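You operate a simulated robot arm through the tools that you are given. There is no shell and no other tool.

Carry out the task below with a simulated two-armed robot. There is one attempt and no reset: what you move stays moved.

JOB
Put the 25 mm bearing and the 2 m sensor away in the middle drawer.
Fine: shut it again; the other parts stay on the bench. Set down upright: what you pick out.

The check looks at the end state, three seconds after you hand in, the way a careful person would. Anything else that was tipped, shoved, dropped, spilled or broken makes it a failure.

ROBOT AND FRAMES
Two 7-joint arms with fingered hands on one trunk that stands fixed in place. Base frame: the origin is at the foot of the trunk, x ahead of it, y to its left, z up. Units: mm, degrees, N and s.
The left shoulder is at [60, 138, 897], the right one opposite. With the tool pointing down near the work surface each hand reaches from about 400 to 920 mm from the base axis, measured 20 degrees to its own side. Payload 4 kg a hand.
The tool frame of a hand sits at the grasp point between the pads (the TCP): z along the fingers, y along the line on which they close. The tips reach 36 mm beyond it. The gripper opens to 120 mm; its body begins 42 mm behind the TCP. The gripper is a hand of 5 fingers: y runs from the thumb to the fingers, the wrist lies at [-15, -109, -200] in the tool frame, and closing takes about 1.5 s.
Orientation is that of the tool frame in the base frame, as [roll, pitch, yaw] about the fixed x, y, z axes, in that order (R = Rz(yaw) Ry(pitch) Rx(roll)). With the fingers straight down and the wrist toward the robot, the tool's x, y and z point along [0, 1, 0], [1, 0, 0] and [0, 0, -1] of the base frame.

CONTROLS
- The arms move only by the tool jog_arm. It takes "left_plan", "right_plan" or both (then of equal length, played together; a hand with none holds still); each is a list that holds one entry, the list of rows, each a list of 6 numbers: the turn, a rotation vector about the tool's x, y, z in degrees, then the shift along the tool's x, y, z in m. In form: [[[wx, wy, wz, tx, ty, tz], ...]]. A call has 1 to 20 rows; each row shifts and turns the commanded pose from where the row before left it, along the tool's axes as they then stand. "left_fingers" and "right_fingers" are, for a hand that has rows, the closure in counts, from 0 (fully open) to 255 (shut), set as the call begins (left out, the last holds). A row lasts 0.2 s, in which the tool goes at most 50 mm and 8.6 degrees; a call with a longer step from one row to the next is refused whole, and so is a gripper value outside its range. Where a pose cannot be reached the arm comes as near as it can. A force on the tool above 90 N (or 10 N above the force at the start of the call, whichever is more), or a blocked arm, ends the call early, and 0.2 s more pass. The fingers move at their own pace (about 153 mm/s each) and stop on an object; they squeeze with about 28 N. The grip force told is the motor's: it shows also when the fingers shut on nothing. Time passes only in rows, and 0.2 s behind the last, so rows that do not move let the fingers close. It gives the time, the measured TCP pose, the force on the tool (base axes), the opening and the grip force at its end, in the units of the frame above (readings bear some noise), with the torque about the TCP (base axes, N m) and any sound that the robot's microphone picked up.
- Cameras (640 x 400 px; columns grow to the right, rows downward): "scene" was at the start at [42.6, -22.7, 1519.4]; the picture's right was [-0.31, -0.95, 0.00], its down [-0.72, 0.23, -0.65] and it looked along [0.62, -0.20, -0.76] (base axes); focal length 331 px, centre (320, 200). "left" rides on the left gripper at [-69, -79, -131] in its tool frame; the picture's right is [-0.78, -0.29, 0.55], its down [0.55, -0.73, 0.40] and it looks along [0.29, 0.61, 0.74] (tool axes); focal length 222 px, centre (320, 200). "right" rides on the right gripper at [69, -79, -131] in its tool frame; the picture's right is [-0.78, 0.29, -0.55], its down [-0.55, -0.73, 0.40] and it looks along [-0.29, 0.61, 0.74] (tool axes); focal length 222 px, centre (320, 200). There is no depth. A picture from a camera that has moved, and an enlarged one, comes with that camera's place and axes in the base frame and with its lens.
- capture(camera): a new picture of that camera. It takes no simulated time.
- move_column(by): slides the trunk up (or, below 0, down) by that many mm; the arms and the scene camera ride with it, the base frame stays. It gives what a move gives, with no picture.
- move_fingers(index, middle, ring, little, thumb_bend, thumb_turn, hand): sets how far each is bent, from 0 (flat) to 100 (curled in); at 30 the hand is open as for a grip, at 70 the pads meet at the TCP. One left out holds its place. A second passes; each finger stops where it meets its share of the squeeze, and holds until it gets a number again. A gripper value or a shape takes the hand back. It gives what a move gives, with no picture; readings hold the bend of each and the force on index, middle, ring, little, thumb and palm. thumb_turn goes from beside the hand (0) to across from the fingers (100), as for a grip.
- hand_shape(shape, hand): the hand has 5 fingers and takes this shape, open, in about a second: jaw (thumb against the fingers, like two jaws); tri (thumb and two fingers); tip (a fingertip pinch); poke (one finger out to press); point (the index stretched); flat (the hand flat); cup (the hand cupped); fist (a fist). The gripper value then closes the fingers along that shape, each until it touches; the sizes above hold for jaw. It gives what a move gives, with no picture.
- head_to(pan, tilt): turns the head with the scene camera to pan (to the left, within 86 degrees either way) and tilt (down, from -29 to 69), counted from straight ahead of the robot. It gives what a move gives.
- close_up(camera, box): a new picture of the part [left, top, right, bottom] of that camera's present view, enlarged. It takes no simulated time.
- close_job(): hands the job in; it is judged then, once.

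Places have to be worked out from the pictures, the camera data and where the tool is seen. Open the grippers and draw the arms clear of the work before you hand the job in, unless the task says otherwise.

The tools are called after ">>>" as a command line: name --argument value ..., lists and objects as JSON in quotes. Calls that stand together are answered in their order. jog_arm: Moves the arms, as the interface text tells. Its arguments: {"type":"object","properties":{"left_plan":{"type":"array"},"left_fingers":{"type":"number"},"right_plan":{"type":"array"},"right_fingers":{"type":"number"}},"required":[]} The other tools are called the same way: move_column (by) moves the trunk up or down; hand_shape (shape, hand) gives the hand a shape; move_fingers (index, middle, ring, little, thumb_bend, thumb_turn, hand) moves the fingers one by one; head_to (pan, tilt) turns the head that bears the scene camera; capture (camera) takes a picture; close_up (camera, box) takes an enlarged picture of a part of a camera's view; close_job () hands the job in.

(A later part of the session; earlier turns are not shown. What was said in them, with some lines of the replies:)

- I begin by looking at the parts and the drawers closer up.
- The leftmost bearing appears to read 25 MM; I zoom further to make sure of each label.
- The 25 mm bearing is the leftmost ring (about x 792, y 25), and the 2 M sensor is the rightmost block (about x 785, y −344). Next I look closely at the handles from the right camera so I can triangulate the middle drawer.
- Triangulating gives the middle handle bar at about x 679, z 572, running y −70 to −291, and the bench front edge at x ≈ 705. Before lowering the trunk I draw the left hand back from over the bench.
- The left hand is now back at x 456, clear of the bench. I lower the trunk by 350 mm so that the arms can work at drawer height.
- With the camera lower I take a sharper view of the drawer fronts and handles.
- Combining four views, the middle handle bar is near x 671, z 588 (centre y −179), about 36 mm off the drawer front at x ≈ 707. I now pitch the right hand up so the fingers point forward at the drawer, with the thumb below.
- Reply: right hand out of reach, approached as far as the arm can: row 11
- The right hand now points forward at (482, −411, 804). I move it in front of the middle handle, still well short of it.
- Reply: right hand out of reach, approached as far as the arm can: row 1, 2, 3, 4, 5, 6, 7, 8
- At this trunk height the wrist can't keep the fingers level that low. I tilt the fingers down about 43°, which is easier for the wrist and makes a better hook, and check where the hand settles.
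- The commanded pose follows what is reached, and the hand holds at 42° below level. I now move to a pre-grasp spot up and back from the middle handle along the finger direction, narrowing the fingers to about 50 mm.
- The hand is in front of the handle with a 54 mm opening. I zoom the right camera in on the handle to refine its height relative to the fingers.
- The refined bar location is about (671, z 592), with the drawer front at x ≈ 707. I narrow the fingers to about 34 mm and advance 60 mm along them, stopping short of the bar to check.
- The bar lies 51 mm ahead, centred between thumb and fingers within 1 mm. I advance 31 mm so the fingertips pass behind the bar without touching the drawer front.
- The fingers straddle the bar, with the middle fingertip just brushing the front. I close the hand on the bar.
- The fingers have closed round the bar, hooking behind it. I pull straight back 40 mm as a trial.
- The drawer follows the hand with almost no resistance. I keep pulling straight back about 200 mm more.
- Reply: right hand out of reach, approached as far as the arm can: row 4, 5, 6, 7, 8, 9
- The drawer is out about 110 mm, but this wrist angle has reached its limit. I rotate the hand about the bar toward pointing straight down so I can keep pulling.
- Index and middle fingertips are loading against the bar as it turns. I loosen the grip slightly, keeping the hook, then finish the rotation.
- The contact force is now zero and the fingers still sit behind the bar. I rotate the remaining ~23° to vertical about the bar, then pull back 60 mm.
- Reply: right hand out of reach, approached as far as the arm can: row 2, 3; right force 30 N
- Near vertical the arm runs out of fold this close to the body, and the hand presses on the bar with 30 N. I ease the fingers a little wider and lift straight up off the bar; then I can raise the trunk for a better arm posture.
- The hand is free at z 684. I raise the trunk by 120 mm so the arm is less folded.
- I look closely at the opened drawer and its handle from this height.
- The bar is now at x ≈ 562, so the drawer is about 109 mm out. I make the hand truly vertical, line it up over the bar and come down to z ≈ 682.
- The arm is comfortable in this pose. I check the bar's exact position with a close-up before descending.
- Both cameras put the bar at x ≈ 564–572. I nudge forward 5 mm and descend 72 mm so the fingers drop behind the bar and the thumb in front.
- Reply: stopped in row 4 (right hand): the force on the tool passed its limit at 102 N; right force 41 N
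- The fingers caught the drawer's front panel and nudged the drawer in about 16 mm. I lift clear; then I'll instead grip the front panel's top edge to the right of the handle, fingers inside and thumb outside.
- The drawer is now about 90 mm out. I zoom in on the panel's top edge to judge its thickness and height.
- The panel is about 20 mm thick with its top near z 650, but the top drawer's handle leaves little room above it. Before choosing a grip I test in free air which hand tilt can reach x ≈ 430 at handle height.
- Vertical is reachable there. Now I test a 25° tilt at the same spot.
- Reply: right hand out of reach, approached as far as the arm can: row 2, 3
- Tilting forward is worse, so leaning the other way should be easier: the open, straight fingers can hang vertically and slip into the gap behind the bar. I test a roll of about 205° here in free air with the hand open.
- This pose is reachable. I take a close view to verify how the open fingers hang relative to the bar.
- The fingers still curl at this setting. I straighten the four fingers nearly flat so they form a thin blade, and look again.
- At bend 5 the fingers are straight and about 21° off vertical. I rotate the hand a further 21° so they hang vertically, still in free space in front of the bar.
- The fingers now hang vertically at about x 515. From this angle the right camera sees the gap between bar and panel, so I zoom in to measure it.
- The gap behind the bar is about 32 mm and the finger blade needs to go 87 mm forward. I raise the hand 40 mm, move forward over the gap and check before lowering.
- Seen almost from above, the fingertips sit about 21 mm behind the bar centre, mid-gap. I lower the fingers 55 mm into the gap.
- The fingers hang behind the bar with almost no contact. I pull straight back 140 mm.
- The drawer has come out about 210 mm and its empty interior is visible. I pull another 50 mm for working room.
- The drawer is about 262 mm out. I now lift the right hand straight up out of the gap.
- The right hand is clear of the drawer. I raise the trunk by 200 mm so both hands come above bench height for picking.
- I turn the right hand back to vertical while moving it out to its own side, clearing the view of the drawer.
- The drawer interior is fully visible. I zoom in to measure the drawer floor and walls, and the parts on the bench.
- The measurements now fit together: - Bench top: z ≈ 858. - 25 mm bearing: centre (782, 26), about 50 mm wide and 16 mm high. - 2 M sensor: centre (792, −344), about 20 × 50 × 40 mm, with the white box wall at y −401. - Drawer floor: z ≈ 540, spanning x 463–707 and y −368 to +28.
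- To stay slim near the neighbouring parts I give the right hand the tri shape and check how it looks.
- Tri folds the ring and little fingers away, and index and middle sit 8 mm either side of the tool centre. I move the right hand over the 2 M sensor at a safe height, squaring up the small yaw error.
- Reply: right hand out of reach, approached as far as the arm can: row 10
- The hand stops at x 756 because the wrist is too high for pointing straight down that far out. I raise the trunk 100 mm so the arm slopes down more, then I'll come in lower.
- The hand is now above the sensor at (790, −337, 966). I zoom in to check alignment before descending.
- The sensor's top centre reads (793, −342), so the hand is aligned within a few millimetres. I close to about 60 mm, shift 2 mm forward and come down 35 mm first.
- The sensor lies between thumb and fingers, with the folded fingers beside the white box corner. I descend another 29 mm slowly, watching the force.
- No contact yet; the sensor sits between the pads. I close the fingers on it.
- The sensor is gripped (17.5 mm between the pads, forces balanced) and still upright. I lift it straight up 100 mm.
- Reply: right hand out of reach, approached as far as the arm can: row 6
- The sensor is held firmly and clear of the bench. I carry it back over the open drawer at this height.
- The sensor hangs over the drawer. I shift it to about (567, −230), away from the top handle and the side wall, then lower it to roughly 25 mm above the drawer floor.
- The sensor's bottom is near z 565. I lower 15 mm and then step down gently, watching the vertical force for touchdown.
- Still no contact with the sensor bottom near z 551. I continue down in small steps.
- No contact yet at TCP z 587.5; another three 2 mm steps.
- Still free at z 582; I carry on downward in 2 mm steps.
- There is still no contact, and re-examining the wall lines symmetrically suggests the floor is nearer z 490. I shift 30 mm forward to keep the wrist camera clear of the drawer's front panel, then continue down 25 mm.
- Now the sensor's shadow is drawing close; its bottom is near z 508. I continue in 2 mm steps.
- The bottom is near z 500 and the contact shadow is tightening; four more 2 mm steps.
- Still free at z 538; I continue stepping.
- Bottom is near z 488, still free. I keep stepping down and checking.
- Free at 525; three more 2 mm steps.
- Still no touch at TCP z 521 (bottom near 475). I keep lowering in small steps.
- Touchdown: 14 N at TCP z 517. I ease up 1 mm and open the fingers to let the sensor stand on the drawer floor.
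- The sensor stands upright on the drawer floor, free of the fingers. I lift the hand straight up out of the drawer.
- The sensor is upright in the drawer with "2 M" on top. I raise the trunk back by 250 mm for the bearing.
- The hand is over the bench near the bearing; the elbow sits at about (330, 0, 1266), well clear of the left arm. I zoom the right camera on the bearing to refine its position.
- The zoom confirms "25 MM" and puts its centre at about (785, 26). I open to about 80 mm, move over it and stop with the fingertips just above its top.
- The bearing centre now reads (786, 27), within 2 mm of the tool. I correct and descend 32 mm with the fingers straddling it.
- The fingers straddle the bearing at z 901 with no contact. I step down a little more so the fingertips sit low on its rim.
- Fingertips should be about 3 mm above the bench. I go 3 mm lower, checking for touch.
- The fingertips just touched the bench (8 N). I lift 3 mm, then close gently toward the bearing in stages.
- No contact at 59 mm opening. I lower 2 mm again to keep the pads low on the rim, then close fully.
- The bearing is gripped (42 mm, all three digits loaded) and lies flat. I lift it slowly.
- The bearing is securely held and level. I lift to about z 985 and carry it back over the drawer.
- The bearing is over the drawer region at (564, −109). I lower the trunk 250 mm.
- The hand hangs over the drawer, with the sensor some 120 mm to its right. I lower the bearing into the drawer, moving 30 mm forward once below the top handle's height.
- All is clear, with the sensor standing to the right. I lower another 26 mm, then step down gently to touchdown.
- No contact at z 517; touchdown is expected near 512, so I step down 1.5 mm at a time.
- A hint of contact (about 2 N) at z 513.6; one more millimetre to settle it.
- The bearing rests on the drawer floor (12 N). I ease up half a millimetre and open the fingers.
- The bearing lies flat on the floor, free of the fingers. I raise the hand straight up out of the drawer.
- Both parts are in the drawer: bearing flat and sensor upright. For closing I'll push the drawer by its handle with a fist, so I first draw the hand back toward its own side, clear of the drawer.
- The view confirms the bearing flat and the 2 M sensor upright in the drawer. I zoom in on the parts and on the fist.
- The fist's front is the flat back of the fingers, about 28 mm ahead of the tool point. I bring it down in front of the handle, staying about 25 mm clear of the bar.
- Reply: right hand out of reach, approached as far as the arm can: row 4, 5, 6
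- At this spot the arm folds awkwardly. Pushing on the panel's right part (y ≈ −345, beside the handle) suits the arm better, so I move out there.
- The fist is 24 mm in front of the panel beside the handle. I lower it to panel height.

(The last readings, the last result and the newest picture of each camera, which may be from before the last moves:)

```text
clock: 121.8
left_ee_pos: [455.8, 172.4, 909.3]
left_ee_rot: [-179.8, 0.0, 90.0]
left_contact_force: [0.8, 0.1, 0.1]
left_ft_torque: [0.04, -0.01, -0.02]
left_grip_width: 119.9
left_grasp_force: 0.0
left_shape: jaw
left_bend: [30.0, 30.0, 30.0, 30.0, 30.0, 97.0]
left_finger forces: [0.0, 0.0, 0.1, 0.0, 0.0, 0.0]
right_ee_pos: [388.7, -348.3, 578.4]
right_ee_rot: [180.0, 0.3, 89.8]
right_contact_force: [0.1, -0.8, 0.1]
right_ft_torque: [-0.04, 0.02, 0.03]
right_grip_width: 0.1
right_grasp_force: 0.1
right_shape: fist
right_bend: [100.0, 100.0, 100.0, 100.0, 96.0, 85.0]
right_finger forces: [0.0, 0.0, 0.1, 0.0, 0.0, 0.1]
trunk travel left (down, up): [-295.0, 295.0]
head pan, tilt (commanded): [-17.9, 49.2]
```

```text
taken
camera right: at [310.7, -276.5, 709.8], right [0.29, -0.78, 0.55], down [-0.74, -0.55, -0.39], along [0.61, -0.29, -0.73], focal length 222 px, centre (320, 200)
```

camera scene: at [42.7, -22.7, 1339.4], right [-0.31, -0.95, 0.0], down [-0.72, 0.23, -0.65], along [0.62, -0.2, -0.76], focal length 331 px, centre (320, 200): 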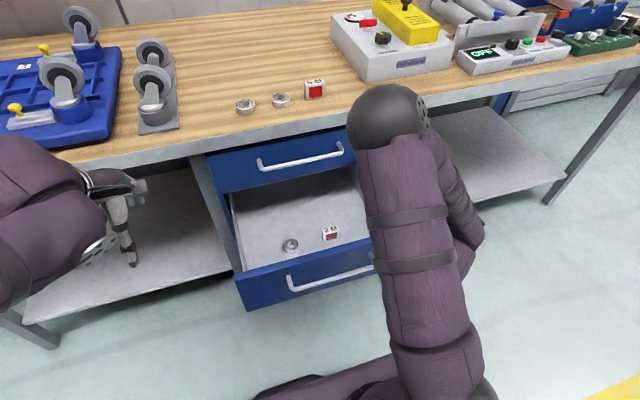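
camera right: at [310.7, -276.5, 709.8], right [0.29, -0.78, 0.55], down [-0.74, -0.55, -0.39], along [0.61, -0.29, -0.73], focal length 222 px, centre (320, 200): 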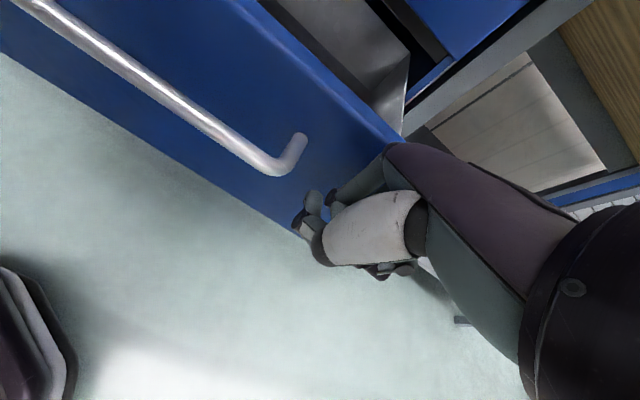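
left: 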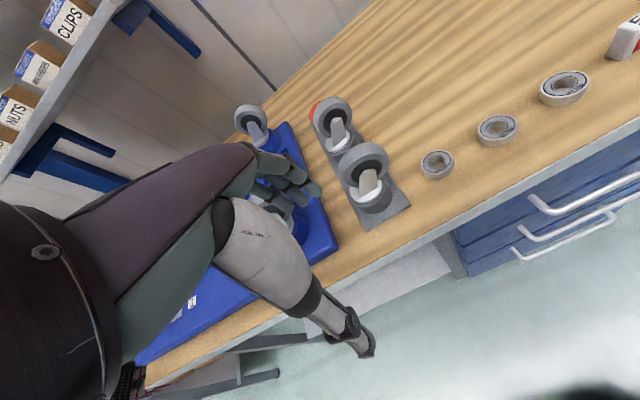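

The drawer and its contents are undisturbed and the fist is lined up beside the handle. I push forward slowly, 40 mm first.

>>> jog_arm --right_plan '[[[0, 0, 0, 0, 0.008, 0], [0, 0, 0, 0, 0.008, 0], [0, 0, 0, 0, 0.006, 0], [0, 0, 0, 0, 0.006, 0], [0, 0, 0, 0, 0.006, 0], [0, 0, 0, 0, 0.006, 0], [0, 0, 0, 0, 0, 0]]]'

>>> capture --camera "scene"

>>> capture --camera "right"

```text
clock: 123.4
left_ee_pos: [454.9, 172.5, 908.1]
left_ee_rot: [-179.9, 0.0, 90.0]
left_contact_force: [-0.2, -0.6, -0.4]
left_ft_torque: [-0.01, 0.02, 0.0]
left_grip_width: 119.8
left_grasp_force: 0.2
left_shape: jaw
left_bend: [30.0, 30.0, 30.0, 30.0, 30.0, 97.0]
left_finger forces: [0.0, 0.1, 0.0, 0.1, 0.0, 0.1]
right_ee_pos: [428.9, -348.3, 578.5]
right_ee_rot: [179.9, 0.3, 90.0]
right_contact_force: [-2.0, -0.4, 1.3]
right_ft_torque: [0.03, -0.13, -0.05]
right_grip_width: 0.0
right_grasp_force: 0.0
right_shape: fist
right_bend: [100.0, 100.0, 100.0, 100.0, 96.0, 85.0]
right_finger forces: [0.0, 1.5, 0.0, 0.1, 0.1, 0.0]
trunk travel left (down, up): [-295.0, 295.0]
head pan, tilt (commanded): [-17.9, 49.2]
```

```text
taken
camera scene: at [42.5, -22.6, 1339.4], right [-0.31, -0.95, 0.0], down [-0.72, 0.23, -0.65], along [0.62, -0.2, -0.76], focal length 331 px, centre (320, 200)
```

scene: 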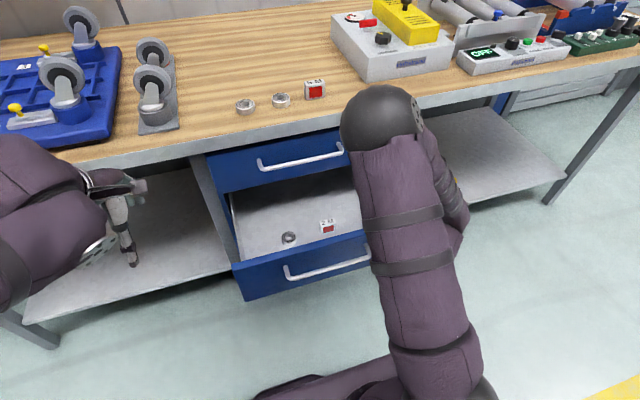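

```text
taken
camera right: at [350.3, -276.5, 710.1], right [0.29, -0.78, 0.55], down [-0.74, -0.55, -0.39], along [0.61, -0.29, -0.74], focal length 222 px, centre (320, 200)
```

right: 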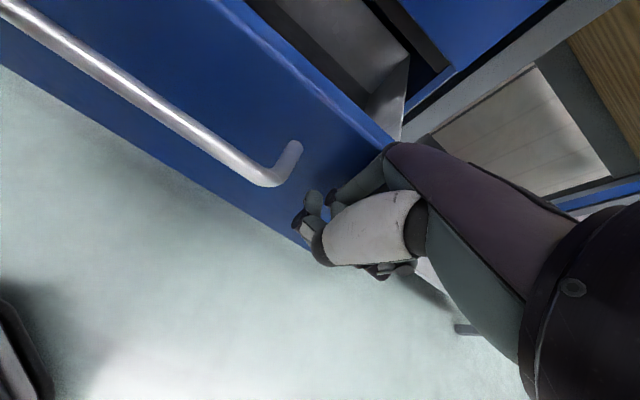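

The drawer is moving in with about 2 N, and both parts stay put. I keep pushing smoothly by 180 mm.

>>> jog_arm --right_plan '[[[0, 0, 0, 0, 0.006, 0], [0, 0, 0, 0, 0.009, 0], [0, 0, 0, 0, 0.011, 0], [0, 0, 0, 0, 0.011, 0], [0, 0, 0, 0, 0.011, 0], [0, 0, 0, 0, 0.011, 0], [0, 0, 0, 0, 0.011, 0], [0, 0, 0, 0, 0.011, 0], [0, 0, 0, 0, 0.011, 0], [0, 0, 0, 0, 0.011, 0], [0, 0, 0, 0, 0.011, 0], [0, 0, 0, 0, 0.011, 0], [0, 0, 0, 0, 0.011, 0], [0, 0, 0, 0, 0.011, 0], [0, 0, 0, 0, 0.011, 0], [0, 0, 0, 0, 0.011, 0], [0, 0, 0, 0, 0.008, 0], [0, 0, 0, 0, 0.004, 0], [0, 0, 0, 0, 0, 0]]]'

>>> capture --camera "scene"

>>> capture --camera "right"

```text
clock: 127.4
left_ee_pos: [455.9, 172.3, 909.0]
left_ee_rot: [-180.0, -0.1, 90.0]
left_contact_force: [-1.0, -0.3, 0.2]
left_ft_torque: [-0.02, 0.04, 0.01]
left_grip_width: 119.8
left_grasp_force: 0.2
left_shape: jaw
left_bend: [30.0, 30.0, 30.0, 30.0, 30.0, 97.0]
left_finger forces: [0.1, 0.0, 0.1, 0.0, 0.0, 0.0]
right_ee_pos: [608.7, -348.8, 578.8]
right_ee_rot: [180.0, 0.3, 90.0]
right_contact_force: [-1.3, -0.2, 0.8]
right_ft_torque: [-0.01, -0.14, 0.01]
right_grip_width: 0.1
right_grasp_force: 0.0
right_shape: fist
right_bend: [100.0, 100.0, 100.0, 100.0, 96.0, 85.0]
right_finger forces: [0.0, 1.7, 0.1, 0.0, 0.0, 0.0]
trunk travel left (down, up): [-295.0, 295.0]
head pan, tilt (commanded): [-17.9, 49.2]
```

```text
taken
camera scene: at [42.5, -22.6, 1339.4], right [-0.31, -0.95, 0.0], down [-0.72, 0.23, -0.65], along [0.62, -0.2, -0.76], focal length 331 px, centre (320, 200)
```

scene: 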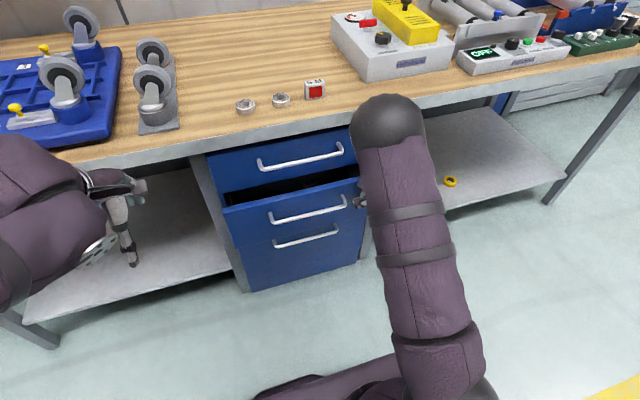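

```text
taken
camera right: at [531.6, -276.9, 710.4], right [0.29, -0.78, 0.55], down [-0.74, -0.55, -0.39], along [0.61, -0.29, -0.73], focal length 222 px, centre (320, 200)
```

right: 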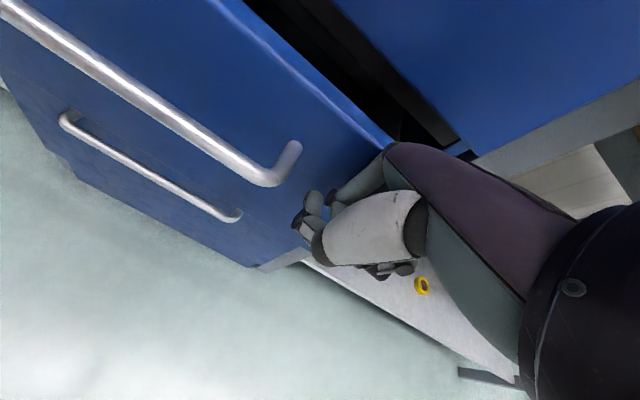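

Only about 40 mm remain. I push on more slowly, watching for the end stop.

>>> jog_arm --right_plan '[[[0, 0, 0, 0, 0.005, 0], [0, 0, 0, 0, 0.006, 0], [0, 0, 0, 0, 0.006, 0], [0, 0, 0, 0, 0.005, 0], [0, 0, 0, 0, 0.004, 0], [0, 0, 0, 0, 0.003, 0], [0, 0, 0, 0, 0, 0]]]'

>>> close_up --camera "scene" --box '[190, 120, 400, 260]'

>>> capture --camera "right"

```text
clock: 129.0
left_ee_pos: [456.8, 172.9, 909.1]
left_ee_rot: [180.0, 0.0, 89.9]
left_contact_force: [0.2, -0.3, 0.0]
left_ft_torque: [0.05, 0.01, -0.01]
left_grip_width: 119.7
left_grasp_force: 0.0
left_shape: jaw
left_bend: [30.0, 30.0, 30.0, 30.0, 30.0, 97.0]
left_finger forces: [0.0, 0.1, 0.1, 0.1, 0.0, 0.1]
right_ee_pos: [638.9, -348.6, 578.7]
right_ee_rot: [180.0, 0.3, 89.9]
right_contact_force: [-1.7, -0.1, -0.4]
right_ft_torque: [-0.02, -0.12, -0.01]
right_grip_width: 0.0
right_grasp_force: 0.0
right_shape: fist
right_bend: [100.0, 100.0, 100.0, 100.0, 96.0, 85.0]
right_finger forces: [0.1, 1.5, 0.0, 0.1, 0.1, 0.1]
trunk travel left (down, up): [-295.0, 295.0]
head pan, tilt (commanded): [-17.9, 49.2]
```

```text
2.86 times, centred on (295, 190) of scene
camera zoom: at [42.5, -22.6, 1339.4], right [-0.31, -0.95, 0.0], down [-0.72, 0.23, -0.65], along [0.62, -0.2, -0.76], focal length 947 px, centre (391, 229)
```

zoom: 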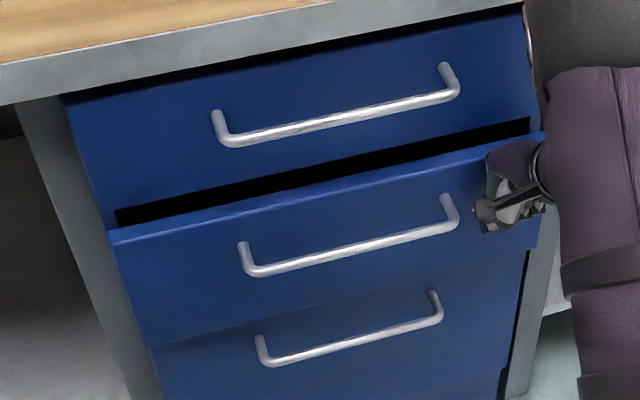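

```text
taken
camera right: at [560.5, -277.1, 710.3], right [0.29, -0.78, 0.55], down [-0.74, -0.55, -0.39], along [0.61, -0.29, -0.73], focal length 222 px, centre (320, 200)
```

right: 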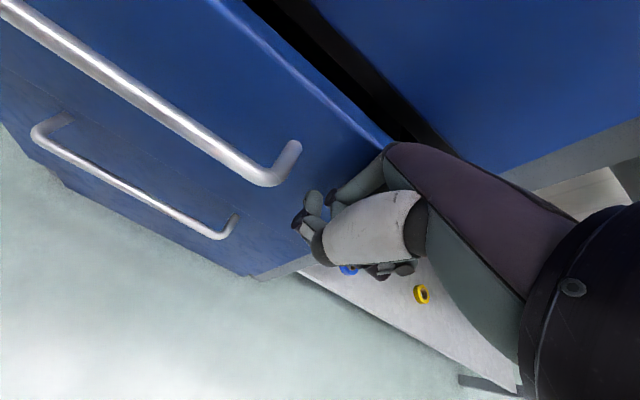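

About 22 mm remain. I push 15 mm more gently.

>>> jog_arm --right_plan '[[[0, 0, 0, 0, 0.003, 0], [0, 0, 0, 0, 0.004, 0], [0, 0, 0, 0, 0.004, 0], [0, 0, 0, 0, 0.003, 0], [0, 0, 0, 0, 0.002, 0], [0, 0, 0, 0, 0, 0]]]'

>>> close_up --camera "scene" --box '[190, 120, 400, 260]'

```text
clock: 130.4
left_ee_pos: [455.4, 173.5, 909.3]
left_ee_rot: [-180.0, 0.0, 90.0]
left_contact_force: [0.3, -0.5, -0.4]
left_ft_torque: [0.01, 0.02, 0.0]
left_grip_width: 119.8
left_grasp_force: 0.1
left_shape: jaw
left_bend: [30.0, 30.0, 30.0, 30.0, 30.0, 97.0]
left_finger forces: [0.1, 0.0, 0.0, 0.1, 0.1, 0.1]
right_ee_pos: [655.6, -348.2, 578.5]
right_ee_rot: [180.0, 0.3, 90.1]
right_contact_force: [-0.5, 0.0, 0.5]
right_ft_torque: [-0.01, -0.01, 0.0]
right_grip_width: 0.0
right_grasp_force: 0.0
right_shape: fist
right_bend: [100.0, 100.0, 100.0, 100.0, 96.0, 85.0]
right_finger forces: [0.1, 0.1, 0.0, 0.1, 0.1, 0.0]
trunk travel left (down, up): [-295.0, 295.0]
head pan, tilt (commanded): [-17.9, 49.2]
```

```text
2.86 times, centred on (295, 190) of scene
camera zoom: at [42.7, -22.7, 1339.4], right [-0.31, -0.95, 0.0], down [-0.72, 0.23, -0.65], along [0.62, -0.2, -0.76], focal length 947 px, centre (391, 229)
```

zoom: 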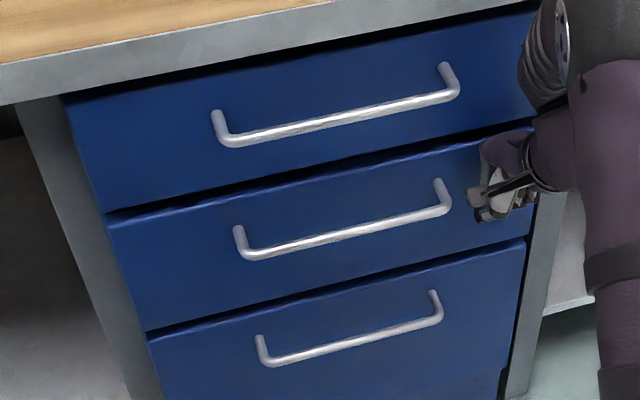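

The drawer now looks flush and the fist has lost contact, as if the slide drew it in. I advance a few millimetres more to confirm that it is fully home.

>>> jog_arm --right_plan '[[[0, 0, 0, 0, 0.002, 0], [0, 0, 0, 0, 0.002, 0], [0, 0, 0, 0, 0.002, 0], [0, 0, 0, 0, 0, 0]]]'

```text
clock: 131.4
left_ee_pos: [456.0, 173.7, 909.2]
left_ee_rot: [180.0, 0.0, 89.9]
left_contact_force: [0.3, -0.3, 0.6]
left_ft_torque: [-0.02, 0.0, 0.02]
left_grip_width: 119.7
left_grasp_force: 0.0
left_shape: jaw
left_bend: [30.0, 30.0, 30.0, 30.0, 30.0, 97.0]
left_finger forces: [0.0, 0.0, 0.1, 0.1, 0.0, 0.0]
right_ee_pos: [661.2, -349.2, 579.5]
right_ee_rot: [179.9, 0.3, 90.0]
right_contact_force: [-0.3, 0.0, 0.8]
right_ft_torque: [0.0, 0.0, -0.02]
right_grip_width: 0.0
right_grasp_force: 0.0
right_shape: fist
right_bend: [100.0, 100.0, 100.0, 100.0, 96.0, 85.0]
right_finger forces: [0.0, 0.0, 0.1, 0.0, 0.1, 0.0]
trunk travel left (down, up): [-295.0, 295.0]
head pan, tilt (commanded): [-17.9, 49.2]
```

Still no contact; two small steps more until I feel the closed panel.

>>> jog_arm --right_plan '[[[0, 0, 0, 0, 0.002, 0], [0, 0, 0, 0, 0.001, 0], [0, 0, 0, 0, 0.001, 0], [0, 0, 0, 0, 0, 0]]]'

>>> close_up --camera "scene" --box '[190, 120, 400, 260]'

>>> capture --camera "right"

```text
clock: 132.4
left_ee_pos: [454.2, 172.4, 911.0]
left_ee_rot: [179.8, 0.0, 90.0]
left_contact_force: [0.2, -0.4, 0.4]
left_ft_torque: [-0.01, 0.05, -0.02]
left_grip_width: 119.8
left_grasp_force: 0.0
left_shape: jaw
left_bend: [30.0, 30.0, 30.0, 30.0, 30.0, 97.0]
left_finger forces: [0.0, 0.1, 0.0, 0.1, 0.1, 0.0]
right_ee_pos: [662.1, -347.7, 578.0]
right_ee_rot: [-179.8, 0.3, 90.0]
right_contact_force: [-27.3, 4.1, 1.7]
right_ft_torque: [-0.31, -1.72, -0.03]
right_grip_width: 0.1
right_grasp_force: 0.2
right_shape: fist
right_bend: [100.0, 100.0, 100.0, 100.0, 96.0, 85.0]
right_finger forces: [0.0, 26.6, 0.1, 0.1, 0.1, 0.0]
trunk travel left (down, up): [-295.0, 295.0]
head pan, tilt (commanded): [-17.9, 49.2]
```

```text
2.86 times, centred on (295, 190) of scene
camera zoom: at [40.5, -22.3, 1339.4], right [-0.31, -0.95, 0.0], down [-0.72, 0.23, -0.65], along [0.62, -0.2, -0.76], focal length 947 px, centre (391, 229)
```

zoom: 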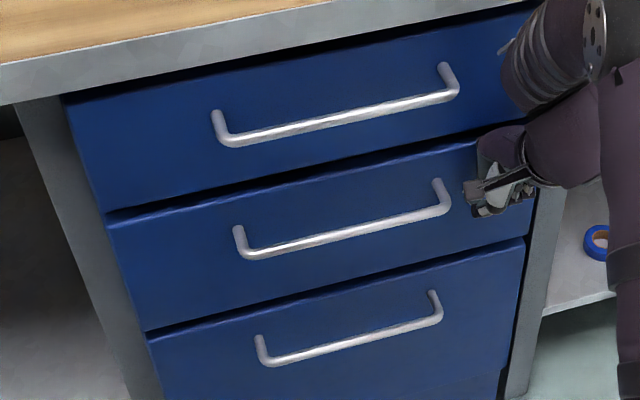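

```text
taken
camera right: at [584.1, -276.8, 710.1], right [0.29, -0.78, 0.55], down [-0.74, -0.55, -0.39], along [0.61, -0.29, -0.74], focal length 222 px, centre (320, 200)
```

right: 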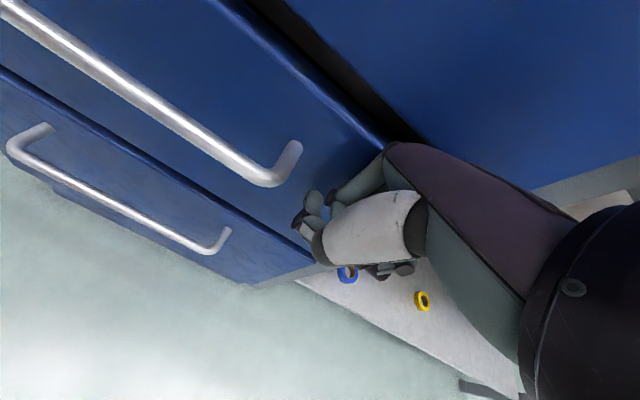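

The panel resists firmly (27 N) without moving, so the drawer is fully shut. I draw the fist straight back, away from the drawer.

>>> jog_arm --right_plan '[[[0, 0, 0, 0, -0.005, 0], [0, 0, 0, -0.002, -0.015, 0], [0, 0, 0, -0.004, -0.025, 0], [0, 0, 0, -0.005, -0.03, 0], [0, 0, 0, -0.005, -0.03, 0], [0, 0, 0, -0.005, -0.03, 0], [0, 0, 0, -0.005, -0.03, -0.01], [0, 0, 0, -0.005, -0.03, -0.02], [0, 0, 0, -0.005, -0.025, -0.03], [0, 0, 0, 0, 0, -0.03], [0, 0, 0, 0, 0, -0.03], [0, 0, 0, 0, 0, -0.03], [0, 0, 0, 0, 0, 0]]]'

>>> hand_shape --hand "right" --shape "jaw"

>>> capture --camera "scene"

>>> capture --camera "right"

```text
clock: 135.2
left_ee_pos: [456.4, 175.0, 907.8]
left_ee_rot: [-179.8, 0.2, 90.1]
left_contact_force: [0.5, 1.4, -1.0]
left_ft_torque: [-0.13, 0.01, 0.04]
left_grip_width: 119.8
left_grasp_force: 0.1
left_shape: jaw
left_bend: [30.0, 30.0, 30.0, 30.0, 30.0, 97.0]
left_finger forces: [0.0, 0.0, 0.0, 0.0, 0.0, 0.0]
right_ee_pos: [444.8, -382.4, 728.7]
right_ee_rot: [-179.9, 0.5, 89.9]
right_contact_force: [-0.1, 0.5, 0.0]
right_ft_torque: [-0.09, 0.0, -0.04]
right_grip_width: 0.0
right_grasp_force: 0.1
right_shape: fist
right_bend: [100.0, 100.0, 100.0, 100.0, 96.0, 85.0]
right_finger forces: [0.1, 0.0, 0.1, 0.1, 0.0, 0.0]
trunk travel left (down, up): [-295.0, 295.0]
head pan, tilt (commanded): [-17.9, 49.2]
```

```text
clock: 136.1
left_ee_pos: [455.9, 172.8, 909.1]
left_ee_rot: [179.9, -0.1, 89.9]
left_contact_force: [0.3, 1.7, 0.5]
left_ft_torque: [0.02, 0.01, 0.0]
left_grip_width: 119.7
left_grasp_force: 0.0
left_shape: jaw
left_bend: [30.0, 30.0, 30.0, 30.0, 30.0, 97.0]
left_finger forces: [0.0, 0.1, 0.0, 0.0, 0.1, 0.0]
right_ee_pos: [441.4, -386.2, 728.9]
right_ee_rot: [-180.0, 0.2, 89.5]
right_contact_force: [0.2, 0.5, -0.2]
right_ft_torque: [-0.01, 0.0, 0.0]
right_grip_width: 119.3
right_grasp_force: 0.1
right_shape: jaw
right_bend: [30.0, 30.0, 30.0, 30.0, 30.0, 97.0]
right_finger forces: [0.0, 0.0, 0.0, 0.1, 0.0, 0.1]
trunk travel left (down, up): [-295.0, 295.0]
head pan, tilt (commanded): [-17.9, 49.2]
```

```text
taken
camera scene: at [42.6, -22.6, 1339.4], right [-0.31, -0.95, 0.0], down [-0.72, 0.23, -0.65], along [0.62, -0.2, -0.76], focal length 331 px, centre (320, 200)
```

scene: 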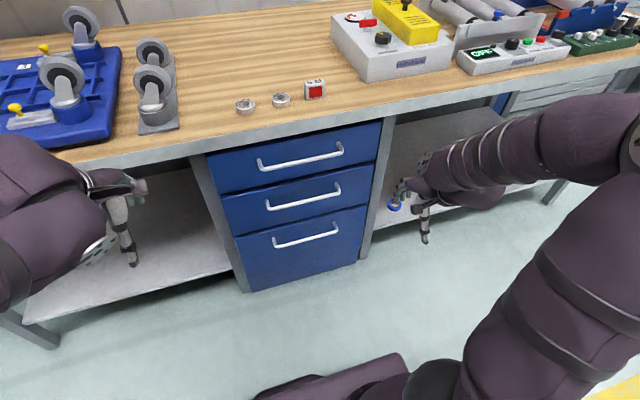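

```text
taken
camera right: at [365.7, -313.9, 859.7], right [0.29, -0.78, 0.55], down [-0.74, -0.55, -0.39], along [0.61, -0.29, -0.74], focal length 222 px, centre (320, 200)
```

right: 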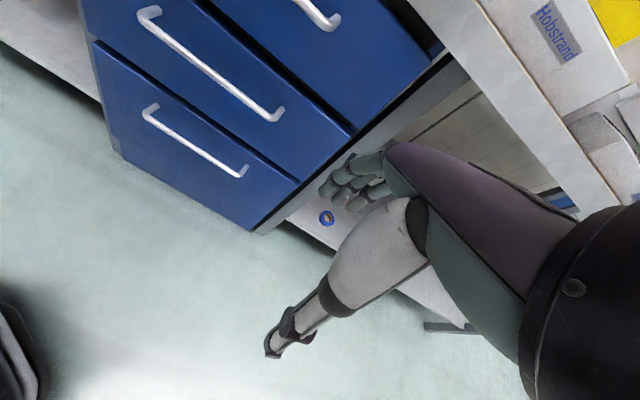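

All three drawer fronts are flush, and the 20 and 30 mm bearings and the 5 M sensor are still on the bench. I raise the trunk to bring both open hands well clear and take a last check.

>>> move_column --by 230

>>> capture --camera "scene"

>>> close_up --camera "scene" --box '[200, 130, 390, 310]'

```text
clock: 138.5
left_ee_pos: [455.8, 172.1, 1139.0]
left_ee_rot: [180.0, 0.0, 90.0]
left_contact_force: [-0.2, -0.4, -0.2]
left_ft_torque: [0.0, 0.01, -0.03]
left_grip_width: 119.8
left_grasp_force: 0.0
left_shape: jaw
left_bend: [30.0, 30.0, 30.0, 30.0, 30.0, 97.0]
left_finger forces: [0.0, 0.1, 0.0, 0.0, 0.0, 0.0]
right_ee_pos: [444.3, -384.8, 959.8]
right_ee_rot: [180.0, 0.3, 90.0]
right_contact_force: [-0.1, 0.0, -0.1]
right_ft_torque: [-0.01, 0.0, 0.02]
right_grip_width: 119.6
right_grasp_force: 0.1
right_shape: jaw
right_bend: [30.0, 30.0, 30.0, 30.0, 30.0, 97.0]
right_finger forces: [0.1, 0.1, 0.1, 0.0, 0.0, 0.1]
trunk travel left (down, up): [-525.0, 65.0]
head pan, tilt (commanded): [-17.9, 49.2]
```

```text
taken
camera scene: at [42.7, -22.7, 1569.3], right [-0.31, -0.95, 0.0], down [-0.72, 0.23, -0.65], along [0.62, -0.2, -0.76], focal length 331 px, centre (320, 200)
```

scene: 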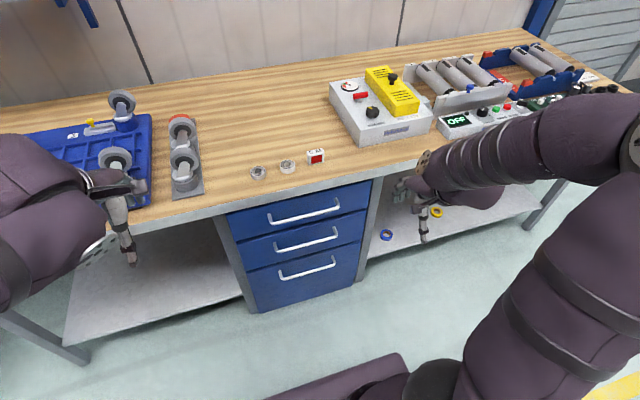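

```text
2.22 times, centred on (295, 220) of scene
camera zoom: at [42.7, -22.7, 1569.3], right [-0.31, -0.95, 0.0], down [-0.72, 0.23, -0.65], along [0.62, -0.2, -0.76], focal length 736 px, centre (376, 156)
```

zoom: 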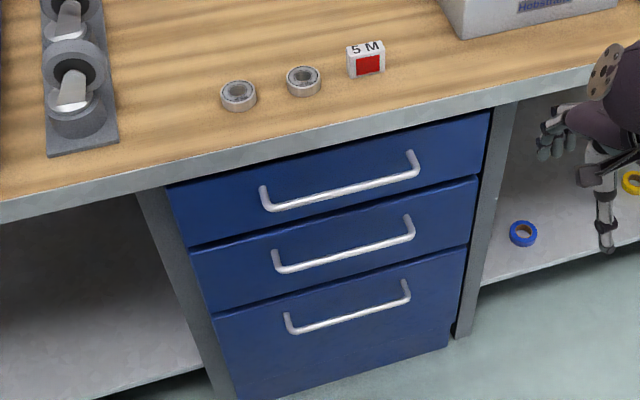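

The drawers are all shut, the remaining parts stand undisturbed on the bench, and both hands are open and drawn back. I hand the job in.

>>> close_job

```text
The job is handed in.
```

The 25 mm bearing and the 2 m sensor are in the middle drawer, and the drawer is shut. I've handed the job in.

- **Bearing and sensor:** I set the bearing down flat with its label up and the sensor standing upright. I last saw both while closing, with about 240 mm still to go. The rest of the push was slow, but I couldn't see inside after that.
- **Drawer:** The front is flush with the other two, and it held firm when I pressed it at the end.
- **Other parts:** The 20 mm and 30 mm bearings and the 5 m sensor are still on the bench. I saw nothing else tipped or moved.
- **Robot:** Both hands are open and drawn back clear of the bench.

While I was opening the drawer, a finger caught the top of its front and pushed it in about 16 mm. It was empty then, and I saw no damage.
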